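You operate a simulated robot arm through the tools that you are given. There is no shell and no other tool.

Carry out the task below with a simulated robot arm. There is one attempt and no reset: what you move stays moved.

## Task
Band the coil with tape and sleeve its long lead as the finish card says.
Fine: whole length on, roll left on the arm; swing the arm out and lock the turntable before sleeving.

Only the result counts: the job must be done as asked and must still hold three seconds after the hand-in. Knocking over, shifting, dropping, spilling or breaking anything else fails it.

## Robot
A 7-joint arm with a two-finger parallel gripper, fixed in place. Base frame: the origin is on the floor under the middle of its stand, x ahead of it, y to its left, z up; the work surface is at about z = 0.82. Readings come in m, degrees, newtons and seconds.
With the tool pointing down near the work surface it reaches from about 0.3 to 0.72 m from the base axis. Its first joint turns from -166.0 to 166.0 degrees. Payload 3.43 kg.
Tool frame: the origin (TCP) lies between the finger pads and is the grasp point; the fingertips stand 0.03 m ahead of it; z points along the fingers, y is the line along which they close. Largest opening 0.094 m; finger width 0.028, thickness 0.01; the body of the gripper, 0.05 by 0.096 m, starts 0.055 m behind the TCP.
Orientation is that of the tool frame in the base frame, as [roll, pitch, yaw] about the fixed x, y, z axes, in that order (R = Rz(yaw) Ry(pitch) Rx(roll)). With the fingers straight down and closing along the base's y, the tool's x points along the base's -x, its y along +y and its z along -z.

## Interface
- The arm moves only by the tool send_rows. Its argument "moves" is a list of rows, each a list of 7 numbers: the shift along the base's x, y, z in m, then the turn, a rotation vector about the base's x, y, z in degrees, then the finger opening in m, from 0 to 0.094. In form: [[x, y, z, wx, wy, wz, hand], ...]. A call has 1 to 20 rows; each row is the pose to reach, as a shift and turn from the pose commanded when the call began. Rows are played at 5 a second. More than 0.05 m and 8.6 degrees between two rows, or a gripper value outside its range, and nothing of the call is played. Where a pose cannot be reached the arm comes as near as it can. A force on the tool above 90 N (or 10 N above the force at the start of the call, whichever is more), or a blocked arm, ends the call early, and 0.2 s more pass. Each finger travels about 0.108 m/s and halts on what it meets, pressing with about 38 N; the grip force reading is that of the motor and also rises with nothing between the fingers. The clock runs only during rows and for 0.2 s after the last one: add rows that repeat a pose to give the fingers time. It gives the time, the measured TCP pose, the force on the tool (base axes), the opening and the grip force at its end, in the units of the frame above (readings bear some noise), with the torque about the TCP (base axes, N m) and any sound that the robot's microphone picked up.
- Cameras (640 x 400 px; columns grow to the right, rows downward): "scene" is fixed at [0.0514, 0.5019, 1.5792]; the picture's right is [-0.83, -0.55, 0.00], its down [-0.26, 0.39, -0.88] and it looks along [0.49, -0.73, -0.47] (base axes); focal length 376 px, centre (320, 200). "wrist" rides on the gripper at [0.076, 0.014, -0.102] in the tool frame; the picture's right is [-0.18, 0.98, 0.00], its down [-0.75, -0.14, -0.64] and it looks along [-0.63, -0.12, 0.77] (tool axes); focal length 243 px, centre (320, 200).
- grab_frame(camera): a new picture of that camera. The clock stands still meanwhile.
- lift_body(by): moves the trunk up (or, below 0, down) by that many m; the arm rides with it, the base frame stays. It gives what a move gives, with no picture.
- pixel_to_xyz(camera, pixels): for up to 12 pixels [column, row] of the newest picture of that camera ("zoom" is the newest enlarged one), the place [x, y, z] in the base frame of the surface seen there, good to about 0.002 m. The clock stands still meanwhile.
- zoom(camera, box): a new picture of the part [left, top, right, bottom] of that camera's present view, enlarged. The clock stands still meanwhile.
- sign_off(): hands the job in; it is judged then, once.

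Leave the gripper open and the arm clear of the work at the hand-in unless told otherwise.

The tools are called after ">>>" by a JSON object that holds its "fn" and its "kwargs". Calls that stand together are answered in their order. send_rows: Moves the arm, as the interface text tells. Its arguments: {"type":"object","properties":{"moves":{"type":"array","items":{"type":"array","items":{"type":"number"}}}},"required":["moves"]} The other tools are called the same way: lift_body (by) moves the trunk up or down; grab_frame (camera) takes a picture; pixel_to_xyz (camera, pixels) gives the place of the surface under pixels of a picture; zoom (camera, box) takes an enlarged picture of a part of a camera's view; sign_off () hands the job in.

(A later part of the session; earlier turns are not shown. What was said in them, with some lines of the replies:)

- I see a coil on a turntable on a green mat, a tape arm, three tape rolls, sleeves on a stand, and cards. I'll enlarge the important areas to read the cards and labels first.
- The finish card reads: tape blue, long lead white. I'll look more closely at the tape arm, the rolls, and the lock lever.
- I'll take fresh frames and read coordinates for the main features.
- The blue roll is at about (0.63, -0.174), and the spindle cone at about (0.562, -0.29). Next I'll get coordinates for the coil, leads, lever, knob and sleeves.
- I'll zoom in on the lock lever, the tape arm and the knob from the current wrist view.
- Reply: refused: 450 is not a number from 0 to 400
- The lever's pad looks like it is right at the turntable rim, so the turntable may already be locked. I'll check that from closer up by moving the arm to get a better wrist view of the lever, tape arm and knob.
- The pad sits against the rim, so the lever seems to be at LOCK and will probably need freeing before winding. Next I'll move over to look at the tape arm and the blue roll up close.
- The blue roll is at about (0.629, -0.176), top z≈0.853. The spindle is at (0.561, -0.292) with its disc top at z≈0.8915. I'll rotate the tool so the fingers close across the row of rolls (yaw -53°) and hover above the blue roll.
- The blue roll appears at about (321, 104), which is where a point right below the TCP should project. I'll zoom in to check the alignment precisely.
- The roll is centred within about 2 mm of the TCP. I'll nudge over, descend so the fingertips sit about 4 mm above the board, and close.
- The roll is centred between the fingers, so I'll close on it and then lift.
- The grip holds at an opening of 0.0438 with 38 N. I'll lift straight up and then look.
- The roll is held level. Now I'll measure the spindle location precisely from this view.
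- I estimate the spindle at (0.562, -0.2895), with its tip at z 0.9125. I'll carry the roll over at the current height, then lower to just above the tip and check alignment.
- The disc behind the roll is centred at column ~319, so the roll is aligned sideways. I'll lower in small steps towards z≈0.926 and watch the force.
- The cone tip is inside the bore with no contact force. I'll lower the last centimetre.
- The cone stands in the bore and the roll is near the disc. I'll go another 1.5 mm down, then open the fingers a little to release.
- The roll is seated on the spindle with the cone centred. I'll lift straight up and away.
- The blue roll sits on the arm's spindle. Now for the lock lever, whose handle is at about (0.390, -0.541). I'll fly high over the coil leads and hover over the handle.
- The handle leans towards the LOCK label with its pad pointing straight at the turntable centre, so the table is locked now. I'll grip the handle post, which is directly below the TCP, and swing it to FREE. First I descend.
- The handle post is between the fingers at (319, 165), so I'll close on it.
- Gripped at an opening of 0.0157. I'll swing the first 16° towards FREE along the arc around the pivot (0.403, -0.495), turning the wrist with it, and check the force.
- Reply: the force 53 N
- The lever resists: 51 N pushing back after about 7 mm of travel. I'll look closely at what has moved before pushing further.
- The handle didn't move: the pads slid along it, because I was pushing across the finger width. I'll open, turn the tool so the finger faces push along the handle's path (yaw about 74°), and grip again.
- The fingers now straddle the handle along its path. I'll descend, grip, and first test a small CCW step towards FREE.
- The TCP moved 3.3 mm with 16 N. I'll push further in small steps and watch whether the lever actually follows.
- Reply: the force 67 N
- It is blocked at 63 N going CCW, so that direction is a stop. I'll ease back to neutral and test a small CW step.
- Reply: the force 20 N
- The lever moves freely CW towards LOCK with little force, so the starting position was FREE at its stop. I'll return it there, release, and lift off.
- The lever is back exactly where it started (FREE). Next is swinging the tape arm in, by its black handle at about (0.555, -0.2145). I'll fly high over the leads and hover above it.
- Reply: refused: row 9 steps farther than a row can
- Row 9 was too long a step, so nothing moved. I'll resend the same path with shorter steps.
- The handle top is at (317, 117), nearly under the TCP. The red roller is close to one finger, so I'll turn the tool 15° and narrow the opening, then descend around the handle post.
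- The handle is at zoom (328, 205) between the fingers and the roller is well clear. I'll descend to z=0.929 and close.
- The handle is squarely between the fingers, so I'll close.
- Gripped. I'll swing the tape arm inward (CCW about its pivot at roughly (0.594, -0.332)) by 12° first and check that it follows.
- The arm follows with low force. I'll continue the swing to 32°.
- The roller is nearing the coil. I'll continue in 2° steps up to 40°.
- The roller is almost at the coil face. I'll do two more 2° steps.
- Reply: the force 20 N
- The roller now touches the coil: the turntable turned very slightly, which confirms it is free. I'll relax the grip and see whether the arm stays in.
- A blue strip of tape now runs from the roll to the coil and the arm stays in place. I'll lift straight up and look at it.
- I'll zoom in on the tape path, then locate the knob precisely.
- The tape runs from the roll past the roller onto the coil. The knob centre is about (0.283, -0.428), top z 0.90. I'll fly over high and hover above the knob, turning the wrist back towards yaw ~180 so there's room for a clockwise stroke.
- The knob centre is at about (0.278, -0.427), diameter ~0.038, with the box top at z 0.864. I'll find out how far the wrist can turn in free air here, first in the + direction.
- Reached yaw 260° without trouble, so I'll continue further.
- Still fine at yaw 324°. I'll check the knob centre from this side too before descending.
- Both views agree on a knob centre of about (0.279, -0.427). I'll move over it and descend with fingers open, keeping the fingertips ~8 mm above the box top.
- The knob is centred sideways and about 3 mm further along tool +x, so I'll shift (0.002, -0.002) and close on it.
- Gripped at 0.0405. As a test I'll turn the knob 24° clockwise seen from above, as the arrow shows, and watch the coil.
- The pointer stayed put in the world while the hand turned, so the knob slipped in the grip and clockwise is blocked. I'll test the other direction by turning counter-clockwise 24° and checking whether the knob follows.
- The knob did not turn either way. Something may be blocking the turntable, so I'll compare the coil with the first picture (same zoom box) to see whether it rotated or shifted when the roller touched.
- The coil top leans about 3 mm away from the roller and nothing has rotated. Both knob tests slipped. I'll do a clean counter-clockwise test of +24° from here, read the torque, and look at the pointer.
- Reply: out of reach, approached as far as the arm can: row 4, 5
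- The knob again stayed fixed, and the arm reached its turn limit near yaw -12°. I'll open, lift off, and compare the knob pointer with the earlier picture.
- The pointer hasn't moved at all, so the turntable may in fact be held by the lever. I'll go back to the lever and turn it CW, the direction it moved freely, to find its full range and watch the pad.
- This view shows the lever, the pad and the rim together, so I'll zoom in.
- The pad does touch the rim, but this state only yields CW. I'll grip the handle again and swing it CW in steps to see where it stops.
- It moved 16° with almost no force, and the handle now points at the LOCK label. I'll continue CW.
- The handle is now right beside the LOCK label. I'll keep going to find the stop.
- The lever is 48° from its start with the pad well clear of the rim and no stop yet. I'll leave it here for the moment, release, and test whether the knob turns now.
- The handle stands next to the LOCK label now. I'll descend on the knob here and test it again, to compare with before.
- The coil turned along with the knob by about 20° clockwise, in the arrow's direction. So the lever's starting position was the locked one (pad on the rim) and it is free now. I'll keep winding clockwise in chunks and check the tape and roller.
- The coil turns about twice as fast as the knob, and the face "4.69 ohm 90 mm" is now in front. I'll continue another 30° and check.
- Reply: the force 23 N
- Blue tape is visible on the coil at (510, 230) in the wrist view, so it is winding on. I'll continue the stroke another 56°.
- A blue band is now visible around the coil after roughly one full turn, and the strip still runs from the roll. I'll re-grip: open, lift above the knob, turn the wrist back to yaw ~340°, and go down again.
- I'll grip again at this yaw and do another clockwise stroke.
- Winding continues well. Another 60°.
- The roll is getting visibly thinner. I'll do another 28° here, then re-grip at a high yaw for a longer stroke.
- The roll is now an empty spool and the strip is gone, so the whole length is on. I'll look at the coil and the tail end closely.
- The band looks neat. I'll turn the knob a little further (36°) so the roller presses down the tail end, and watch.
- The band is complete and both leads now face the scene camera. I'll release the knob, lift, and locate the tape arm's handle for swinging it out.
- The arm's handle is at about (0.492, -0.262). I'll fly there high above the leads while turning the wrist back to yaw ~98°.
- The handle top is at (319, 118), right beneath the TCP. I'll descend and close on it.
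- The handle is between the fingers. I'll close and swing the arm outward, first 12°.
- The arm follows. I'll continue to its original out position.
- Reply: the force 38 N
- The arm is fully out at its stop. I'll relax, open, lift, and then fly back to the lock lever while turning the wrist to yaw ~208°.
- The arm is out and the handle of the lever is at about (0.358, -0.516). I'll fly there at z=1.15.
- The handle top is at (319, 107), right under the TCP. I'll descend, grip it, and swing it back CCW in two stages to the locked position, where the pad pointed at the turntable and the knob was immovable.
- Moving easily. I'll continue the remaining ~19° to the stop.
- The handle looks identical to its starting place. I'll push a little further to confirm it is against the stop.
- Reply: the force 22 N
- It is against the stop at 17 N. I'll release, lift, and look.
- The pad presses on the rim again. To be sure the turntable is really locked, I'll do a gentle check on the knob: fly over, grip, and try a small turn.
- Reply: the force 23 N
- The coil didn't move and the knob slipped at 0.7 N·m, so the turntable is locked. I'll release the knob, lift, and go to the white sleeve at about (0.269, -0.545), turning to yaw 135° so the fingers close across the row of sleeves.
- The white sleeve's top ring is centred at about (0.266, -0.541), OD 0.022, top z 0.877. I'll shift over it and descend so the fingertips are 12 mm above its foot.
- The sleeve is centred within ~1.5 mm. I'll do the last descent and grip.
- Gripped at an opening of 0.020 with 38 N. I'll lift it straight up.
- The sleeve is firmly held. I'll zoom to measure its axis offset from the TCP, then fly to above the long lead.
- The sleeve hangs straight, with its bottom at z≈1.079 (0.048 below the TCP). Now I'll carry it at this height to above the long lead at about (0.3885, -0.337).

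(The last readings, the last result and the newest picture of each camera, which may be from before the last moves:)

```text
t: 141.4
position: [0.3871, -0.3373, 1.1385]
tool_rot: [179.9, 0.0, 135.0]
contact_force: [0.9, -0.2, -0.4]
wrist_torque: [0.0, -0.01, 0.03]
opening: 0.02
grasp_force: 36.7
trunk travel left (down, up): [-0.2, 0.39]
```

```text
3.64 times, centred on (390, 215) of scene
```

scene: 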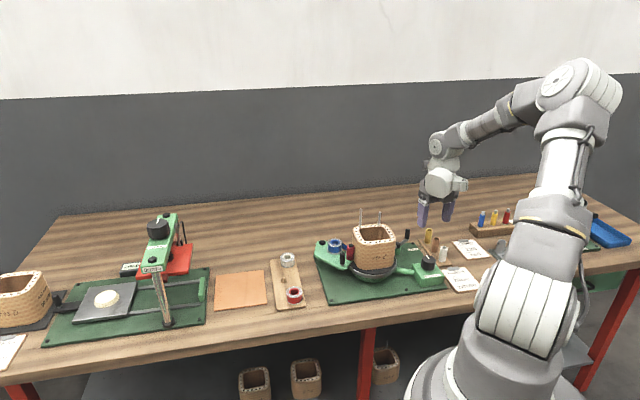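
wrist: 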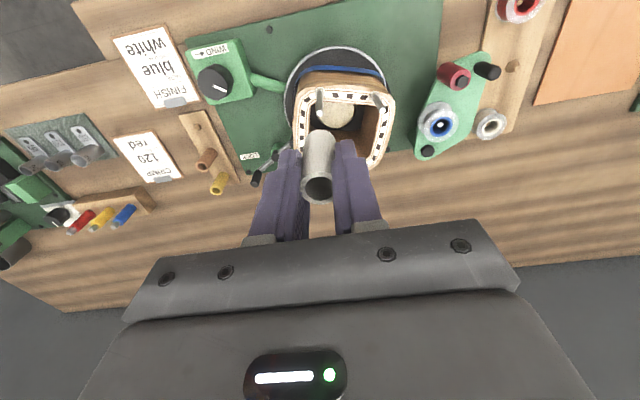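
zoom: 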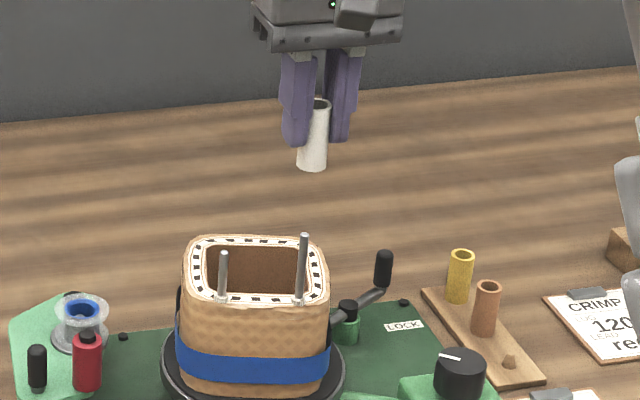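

>>> {"fn": "zoom", "kwargs": {"camera": "wrist", "box": [280, 60, 400, 160]}}

>>> {"fn": "pixel_to_xyz", "kwargs": {"camera": "zoom", "pixels": [[162, 160], [162, 135], [158, 120], [165, 185], [395, 160], [393, 150], [400, 175]]}}

>>> {"fn": "zoom", "kwargs": {"camera": "scene", "box": [355, 175, 415, 250]}}

>>> {"fn": "pixel_to_xyz", "kwargs": {"camera": "zoom", "pixels": [[257, 260], [255, 300], [251, 345], [262, 120], [262, 85], [255, 60], [262, 130]]}}

```text
4.00 times, centred on (340, 110) of wrist
```

zoom: 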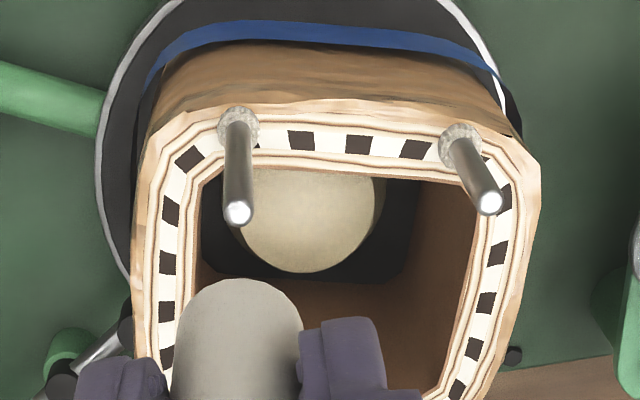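

```text
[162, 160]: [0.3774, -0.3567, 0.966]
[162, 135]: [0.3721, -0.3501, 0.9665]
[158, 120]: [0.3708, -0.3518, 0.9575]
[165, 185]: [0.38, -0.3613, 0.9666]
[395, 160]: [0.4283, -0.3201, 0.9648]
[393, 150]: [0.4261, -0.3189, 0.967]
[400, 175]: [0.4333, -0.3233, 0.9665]
```

```text
5.33 times, centred on (385, 212) of scene
```

zoom: 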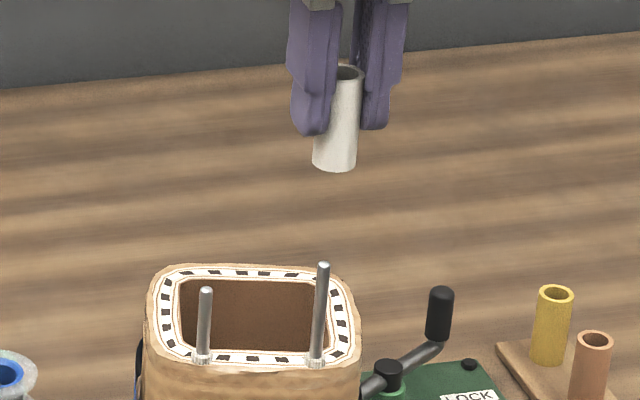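

```text
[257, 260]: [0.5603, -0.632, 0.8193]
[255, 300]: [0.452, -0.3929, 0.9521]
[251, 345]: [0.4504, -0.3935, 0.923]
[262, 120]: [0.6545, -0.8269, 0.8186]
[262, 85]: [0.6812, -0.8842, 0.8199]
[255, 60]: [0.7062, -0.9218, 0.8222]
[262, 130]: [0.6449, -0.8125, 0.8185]
```

From the wrist view the long lead's tip at (319.5, 112.7) lies exactly under the TCP, and the base agrees too, so the lead is vertical. I'll cross-check with the scene view.

>>> {"fn": "pixel_to_xyz", "kwargs": {"camera": "zoom", "pixels": [[322, 268], [321, 300], [318, 350], [335, 160], [340, 120], [205, 292], [204, 330], [335, 166]]}}

```text
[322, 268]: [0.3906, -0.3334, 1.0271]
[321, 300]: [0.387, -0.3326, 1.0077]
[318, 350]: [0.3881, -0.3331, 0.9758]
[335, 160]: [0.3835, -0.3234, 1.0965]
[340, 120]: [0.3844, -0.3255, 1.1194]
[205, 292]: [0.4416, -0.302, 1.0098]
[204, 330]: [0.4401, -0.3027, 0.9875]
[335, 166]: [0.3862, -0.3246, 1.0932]
```

Aligned within ~2 mm, with bore clearance of about ±4.7 mm. I'll lower to just above the tip and check again.

>>> {"fn": "send_rows", "kwargs": {"moves": [[0, 0, -0.02, 0, 0, 0, 0.019], [0, 0, -0.04, 0, 0, 0, 0.019], [0, 0, -0.054, 0, 0, 0, 0.019], [0, 0, -0.054, 0, 0, 0, 0.019]]}}

>>> {"fn": "zoom", "kwargs": {"camera": "wrist", "box": [270, 80, 390, 220]}}

>>> {"fn": "zoom", "kwargs": {"camera": "scene", "box": [355, 190, 415, 250]}}

```text
t: 142.4
position: [0.3876, -0.3357, 1.0846]
tool_rot: [-179.9, 0.1, 135.0]
contact_force: [-0.1, -0.2, -0.1]
wrist_torque: [0.01, 0.0, -0.01]
opening: 0.0198
grasp_force: 36.4
trunk travel left (down, up): [-0.2, 0.39]
```

```text
2.86 times, centred on (330, 150) of wrist
```

zoom: 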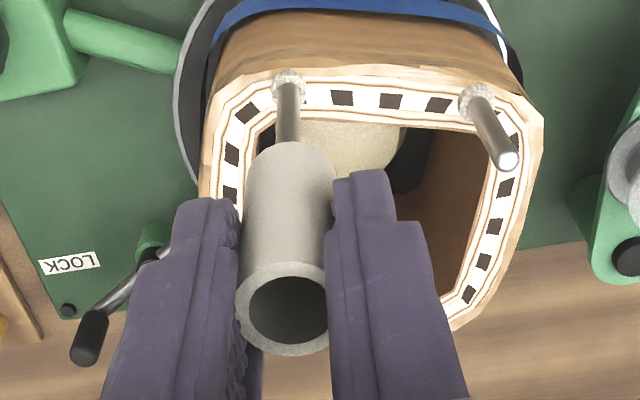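

```text
6.67 times, centred on (385, 220) of scene
```

zoom: 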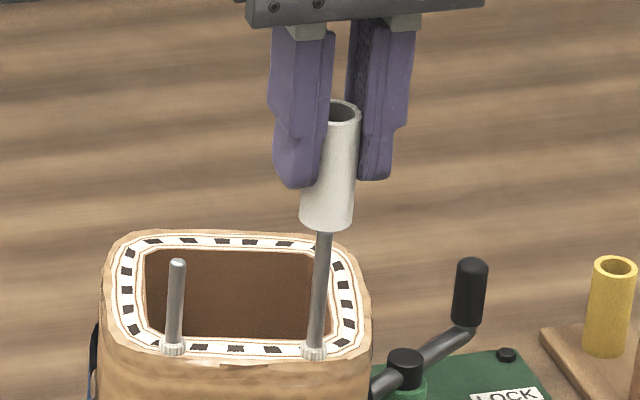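

In both views the lead runs straight up into the middle of the sleeve. I'll continue down slowly in 8 mm steps, watching the force.

>>> {"fn": "send_rows", "kwargs": {"moves": [[0, 0, -0.008, 0, 0, 0, 0.019], [0, 0, -0.016, 0, 0, 0, 0.019], [0, 0, -0.024, 0, 0, 0, 0.019], [0, 0, -0.024, 0, 0, 0, 0.019]]}}

>>> {"fn": "zoom", "kwargs": {"camera": "wrist", "box": [270, 80, 390, 220]}}

>>> {"fn": "zoom", "kwargs": {"camera": "scene", "box": [355, 190, 415, 250]}}

```text
t: 143.4
position: [0.3889, -0.3368, 1.0605]
tool_rot: [180.0, -0.1, 135.1]
contact_force: [-0.3, 0.2, -0.1]
wrist_torque: [-0.03, -0.03, 0.0]
opening: 0.02
grasp_force: 36.3
trunk travel left (down, up): [-0.2, 0.39]
```

```text
2.86 times, centred on (330, 150) of wrist
```

zoom: 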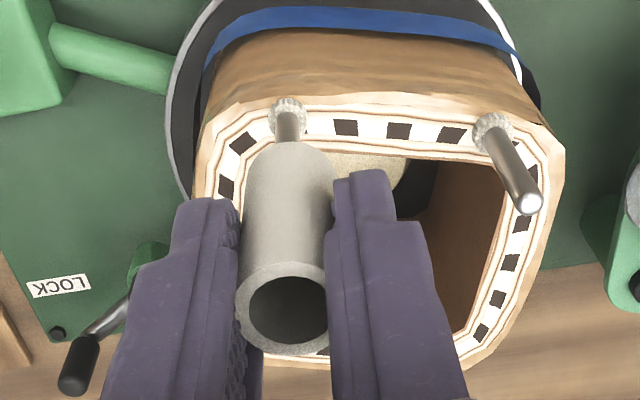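

```text
6.67 times, centred on (385, 220) of scene
```

zoom: 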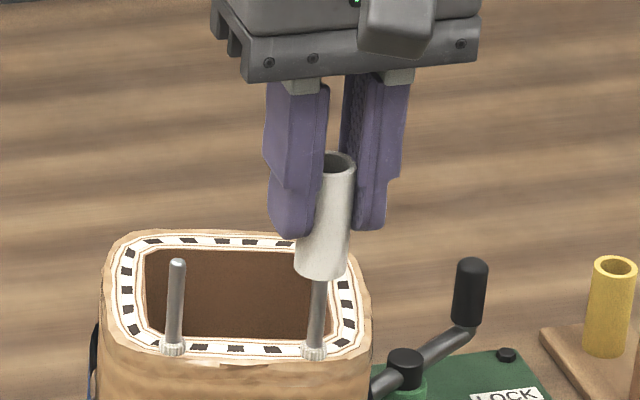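

No contact so far. I'll continue down another 36 mm.

>>> {"fn": "send_rows", "kwargs": {"moves": [[0, 0, -0.01, 0, 0, 0, 0.019], [0, 0, -0.02, 0, 0, 0, 0.019], [0, 0, -0.03, 0, 0, 0, 0.019], [0, 0, -0.036, 0, 0, 0, 0.019], [0, 0, -0.036, 0, 0, 0, 0.019]]}}

>>> {"fn": "zoom", "kwargs": {"camera": "wrist", "box": [270, 80, 390, 220]}}

>>> {"fn": "zoom", "kwargs": {"camera": "scene", "box": [355, 190, 415, 250]}}

```text
t: 144.6
position: [0.3875, -0.3368, 1.0232]
tool_rot: [180.0, 0.0, 135.0]
contact_force: [0.2, -0.2, 0.6]
wrist_torque: [0.02, -0.03, 0.03]
opening: 0.0202
grasp_force: 1.1
trunk travel left (down, up): [-0.2, 0.39]
```

```text
2.86 times, centred on (330, 150) of wrist
```

zoom: 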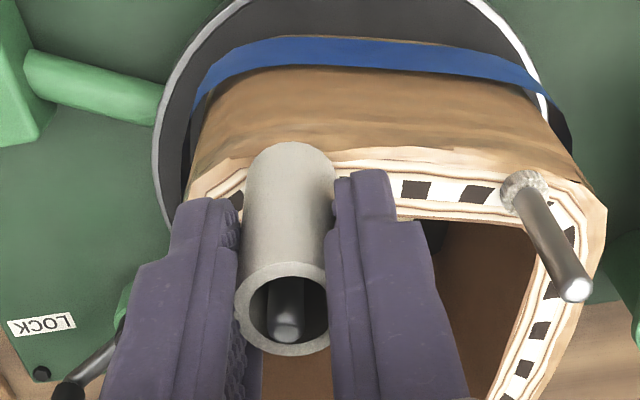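

```text
6.67 times, centred on (385, 220) of scene
```

zoom: 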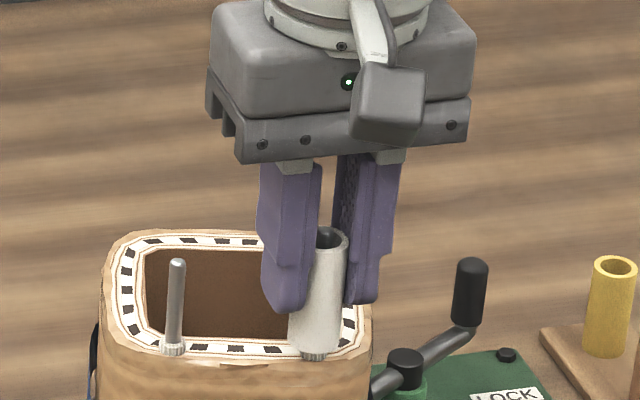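

The lead shows inside the sleeve bore and the sleeve's foot is almost at the collar. The grip force reading fell to 1 N, so I'll lower a few millimetres more to seat it.

>>> {"fn": "send_rows", "kwargs": {"moves": [[0, 0, -0.002, 0, 0, 0, 0.017], [0, 0, -0.004, 0, 0, 0, 0.017], [0, 0, -0.004, 0, 0, 0, 0.017]]}}

>>> {"fn": "zoom", "kwargs": {"camera": "wrist", "box": [270, 80, 390, 220]}}

>>> {"fn": "zoom", "kwargs": {"camera": "scene", "box": [355, 190, 415, 250]}}

```text
t: 145.4
position: [0.389, -0.3367, 1.0195]
tool_rot: [-180.0, 0.0, 135.1]
contact_force: [0.1, 0.0, -0.9]
wrist_torque: [-0.01, 0.01, 0.0]
opening: 0.0197
grasp_force: 38.2
trunk travel left (down, up): [-0.2, 0.39]
```

```text
2.86 times, centred on (330, 150) of wrist
```

zoom: 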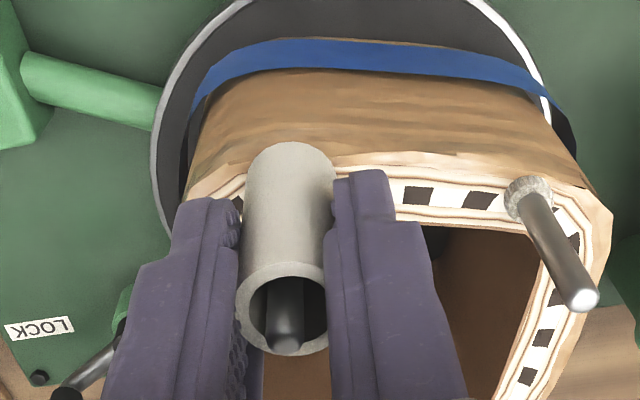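

```text
6.67 times, centred on (385, 220) of scene
```

zoom: 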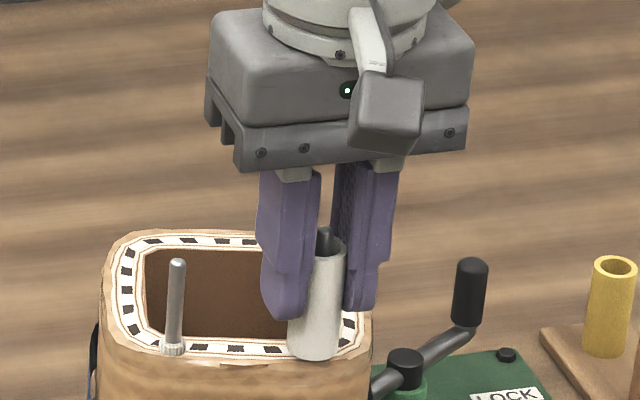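

The lead's tip now shows above the sleeve. I'll lower another 4 mm and watch for contact.

>>> {"fn": "send_rows", "kwargs": {"moves": [[0, 0, -0.002, 0, 0, 0, 0.017], [0, 0, -0.004, 0, 0, 0, 0.017], [0, 0, -0.004, 0, 0, 0, 0.017]]}}

>>> {"fn": "zoom", "kwargs": {"camera": "scene", "box": [355, 190, 415, 250]}}

```text
t: 146.2
position: [0.3883, -0.3363, 1.0166]
tool_rot: [180.0, 0.0, 135.0]
contact_force: [0.6, -0.2, 2.3]
wrist_torque: [0.01, -0.04, 0.0]
opening: 0.02
grasp_force: 38.1
trunk travel left (down, up): [-0.2, 0.39]
```

```text
6.67 times, centred on (385, 220) of scene
```

zoom: 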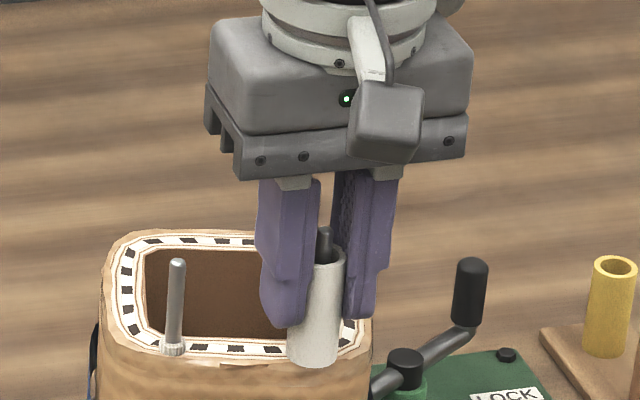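

Light contact of 2.3 N shows it has reached the coil top. I'll open the fingers gently and check.

>>> {"fn": "send_rows", "kwargs": {"moves": [[0, 0, 0, 0, 0, 0, 0.022], [0, 0, 0, 0, 0, 0, 0.026], [0, 0, 0, 0, 0, 0, 0.032], [0, 0, 0, 0, 0, 0, 0.036], [0, 0, 0, 0, 0, 0, 0.036]]}}

>>> {"fn": "zoom", "kwargs": {"camera": "scene", "box": [355, 190, 415, 250]}}

>>> {"fn": "zoom", "kwargs": {"camera": "wrist", "box": [270, 80, 390, 220]}}

```text
t: 147.4
position: [0.3884, -0.3365, 1.0164]
tool_rot: [-180.0, 0.0, 135.0]
contact_force: [-0.7, -0.2, -0.8]
wrist_torque: [0.03, 0.0, 0.03]
opening: 0.0358
grasp_force: 0.1
trunk travel left (down, up): [-0.2, 0.39]
```

```text
6.67 times, centred on (385, 220) of scene
```

zoom: 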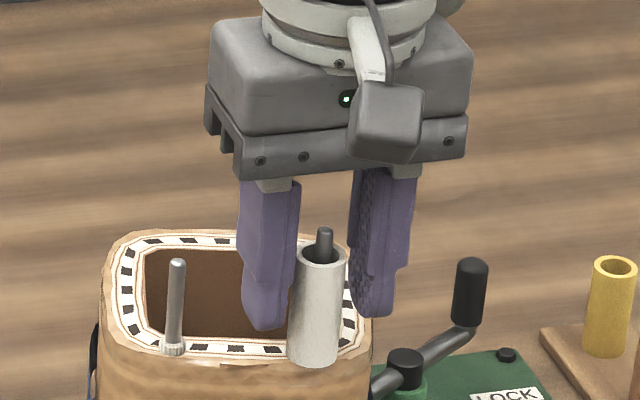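

```text
2.86 times, centred on (330, 150) of wrist
```

zoom: 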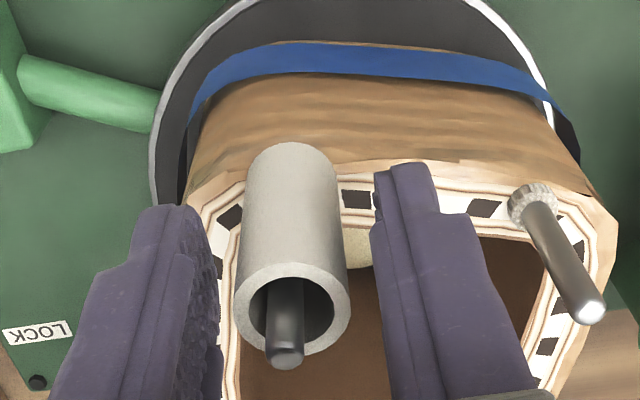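

The sleeve sits upright on the long lead with the tip showing. I'll raise the hand straight up and clear.

>>> {"fn": "send_rows", "kwargs": {"moves": [[0, 0, 0.015, 0, 0, 0, 0.036], [0, 0, 0.04, 0, 0, 0, 0.036], [0, 0, 0.08, 0, 0, 0, 0.036], [0, 0, 0.12, 0, 0, 0, 0.036], [0, 0, 0.16, 0, 0, 0, 0.036], [0, 0, 0.19, 0, 0, 0, 0.05], [0, 0, 0.19, 0, 0, 0, 0.05]]}}

>>> {"fn": "grab_frame", "kwargs": {"camera": "wrist"}}

>>> {"fn": "zoom", "kwargs": {"camera": "scene", "box": [290, 190, 450, 300]}}

>>> {"fn": "zoom", "kwargs": {"camera": "scene", "box": [350, 205, 410, 260]}}

```text
t: 149.0
position: [0.3888, -0.3357, 1.2065]
tool_rot: [-179.9, 0.0, 134.9]
contact_force: [-0.9, -0.5, 0.2]
wrist_torque: [0.02, 0.01, -0.02]
opening: 0.0497
grasp_force: 0.0
trunk travel left (down, up): [-0.2, 0.39]
```

```text
taken
```

wrist: 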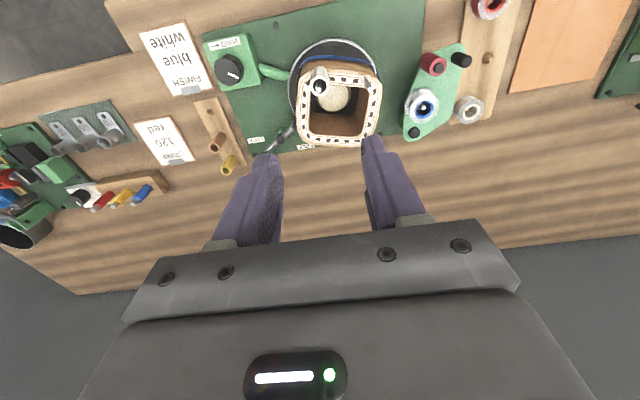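

```text
3.64 times, centred on (370, 245) of scene
```

zoom: 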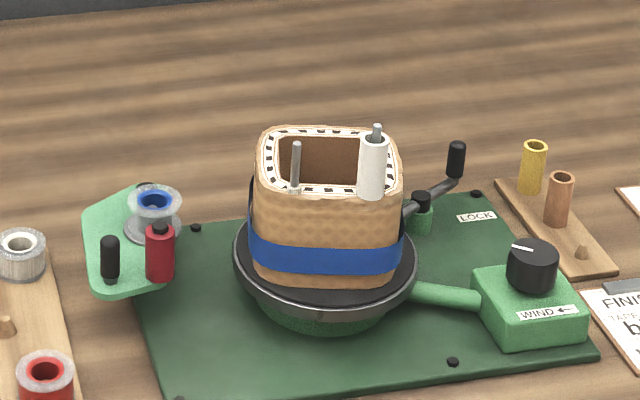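

```text
7.27 times, centred on (380, 232) of scene
```

zoom: 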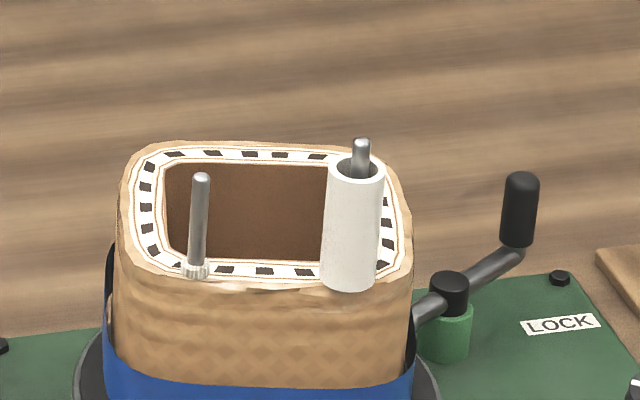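

Everything looks right. There's a dark shape behind the coil on the left that I want to check, so I'll zoom in on it.

>>> {"fn": "zoom", "kwargs": {"camera": "scene", "box": [345, 225, 375, 265]}}

>>> {"fn": "pixel_to_xyz", "kwargs": {"camera": "zoom", "pixels": [[215, 120], [218, 160], [213, 100], [225, 200], [215, 140], [230, 240]]}}

>>> {"fn": "zoom", "kwargs": {"camera": "wrist", "box": [270, 30, 400, 160]}}

```text
10.00 times, centred on (360, 245) of scene
```

zoom: 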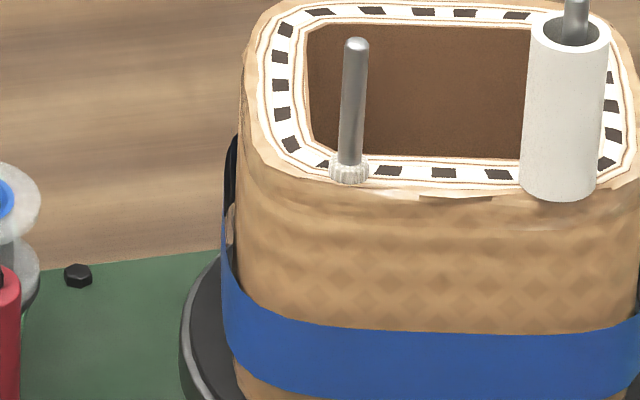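

```text
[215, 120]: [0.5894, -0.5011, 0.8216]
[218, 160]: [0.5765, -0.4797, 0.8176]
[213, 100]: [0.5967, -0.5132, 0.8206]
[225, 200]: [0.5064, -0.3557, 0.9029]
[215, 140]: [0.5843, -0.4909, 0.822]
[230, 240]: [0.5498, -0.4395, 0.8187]
```

```text
3.08 times, centred on (335, 95) of wrist
```

zoom: 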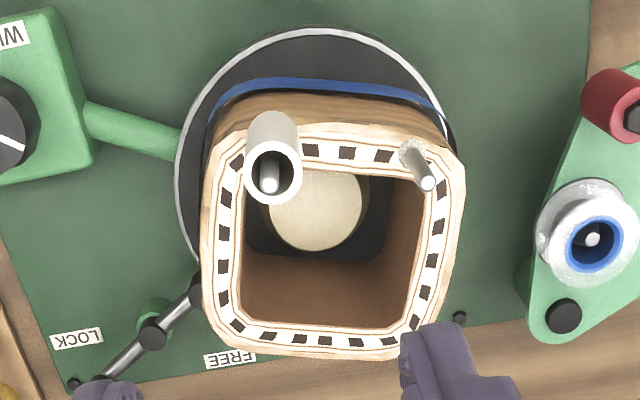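

The dark part is just the far side of the blue band in shadow, and the band goes all the way round. The sleeve is on the long lead, the tape arm is out with the spool on it, and the lever is locked. I'll move the arm away, well clear, with the gripper open.

>>> {"fn": "send_rows", "kwargs": {"moves": [[0, 0, 0.03, 0, 0, 0, 0.07], [0, 0.03, 0.05, 0, 0, 0, 0.09], [-0.005, 0.07, 0.06, 0, 0, 0, 0.09], [-0.01, 0.11, 0.06, 0, 0, 0, 0.09], [-0.015, 0.15, 0.06, 0, 0, 0, 0.09], [-0.02, 0.19, 0.06, 0, 0, 0, 0.09], [-0.02, 0.23, 0.06, 0, 0, 0, 0.09], [-0.02, 0.26, 0.06, 0, 0, 0, 0.09], [-0.02, 0.26, 0.06, 0, 0, 0, 0.09], [-0.02, 0.26, 0.06, 0, 0, 0, 0.09]]}}

>>> {"fn": "grab_frame", "kwargs": {"camera": "scene"}}

>>> {"fn": "zoom", "kwargs": {"camera": "scene", "box": [250, 190, 470, 320]}}

>>> {"fn": "zoom", "kwargs": {"camera": "scene", "box": [390, 225, 430, 255]}}

```text
t: 151.2
position: [0.3688, -0.078, 1.2679]
tool_rot: [180.0, 0.0, 135.0]
contact_force: [-1.1, 0.6, 0.1]
wrist_torque: [-0.02, -0.02, 0.0]
opening: 0.09
grasp_force: 0.1
trunk travel left (down, up): [-0.2, 0.39]
```

```text
taken
```

scene: 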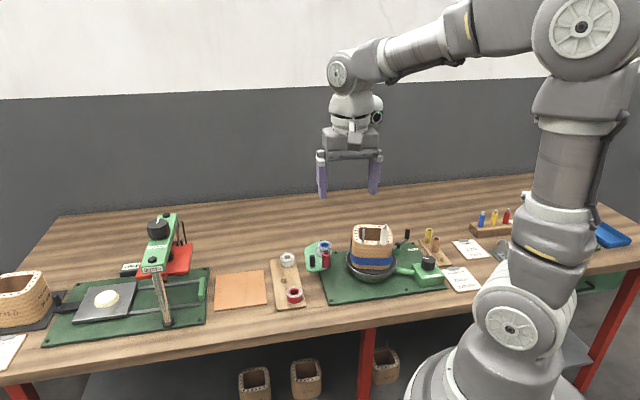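

```text
2.91 times, centred on (360, 255) of scene
```

zoom: 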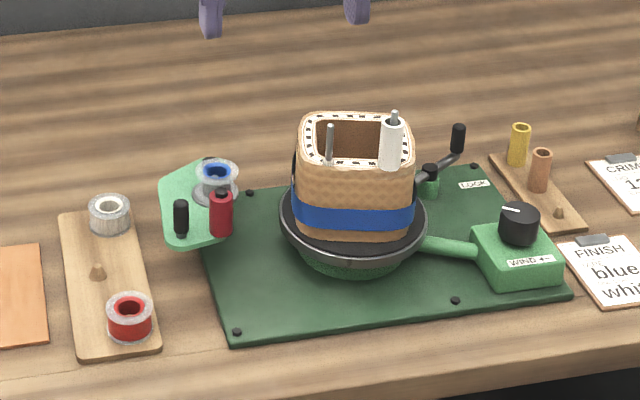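

```text
13.33 times, centred on (410, 240) of scene
```

zoom: 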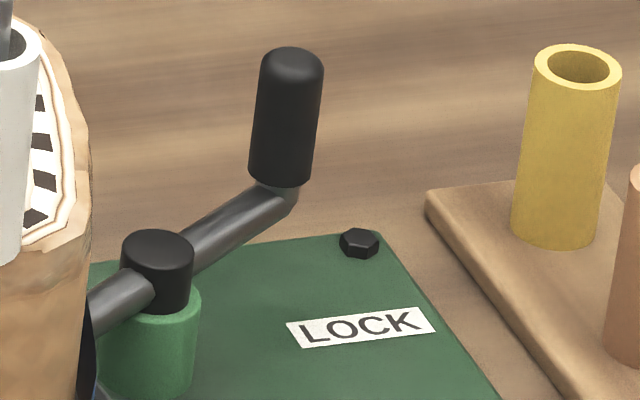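

Final state:
- **Coil:** banded in blue with the whole tape length on.
- **Tape arm:** swung out, with the empty spool left on it.
- **Turntable:** locked, with the lever back exactly at the position where the knob would not turn.
- **Long lead:** carries the white sleeve down to the coil top.
- **Arm:** clear of the work with the gripper open; nothing else has been disturbed.

I'm handing in now.

>>> {"fn": "sign_off", "kwargs": {}}

```text
The job is handed in.
```

The coil is banded with the blue tape and its long lead carries the white sleeve, as the finish card asks. The job is handed in; no verdict came back.

- **Tape:** the whole length is on the coil, about two turns, and the empty spool is still on the arm.
- **Before sleeving:** I swung the tape arm out to its stop and locked the turntable. I checked the lock by trying the winding knob, and the coil did not move.
- **Sleeve:** it stands upright on the long lead, down to the coil top, with the lead tip showing above it.
- **Lock lever:** it was already locked at the start, so I freed it to wind and put it back afterwards. I first tried it the wrong way and pushed against its stop with about 63 N, but saw no damage.
- **Coil position:** the tape roller nudged the coil about 3 mm on the turntable when the arm first touched it.

The gripper is open and the arm is clear of the work. Nothing else on the bench looked disturbed in the last picture.
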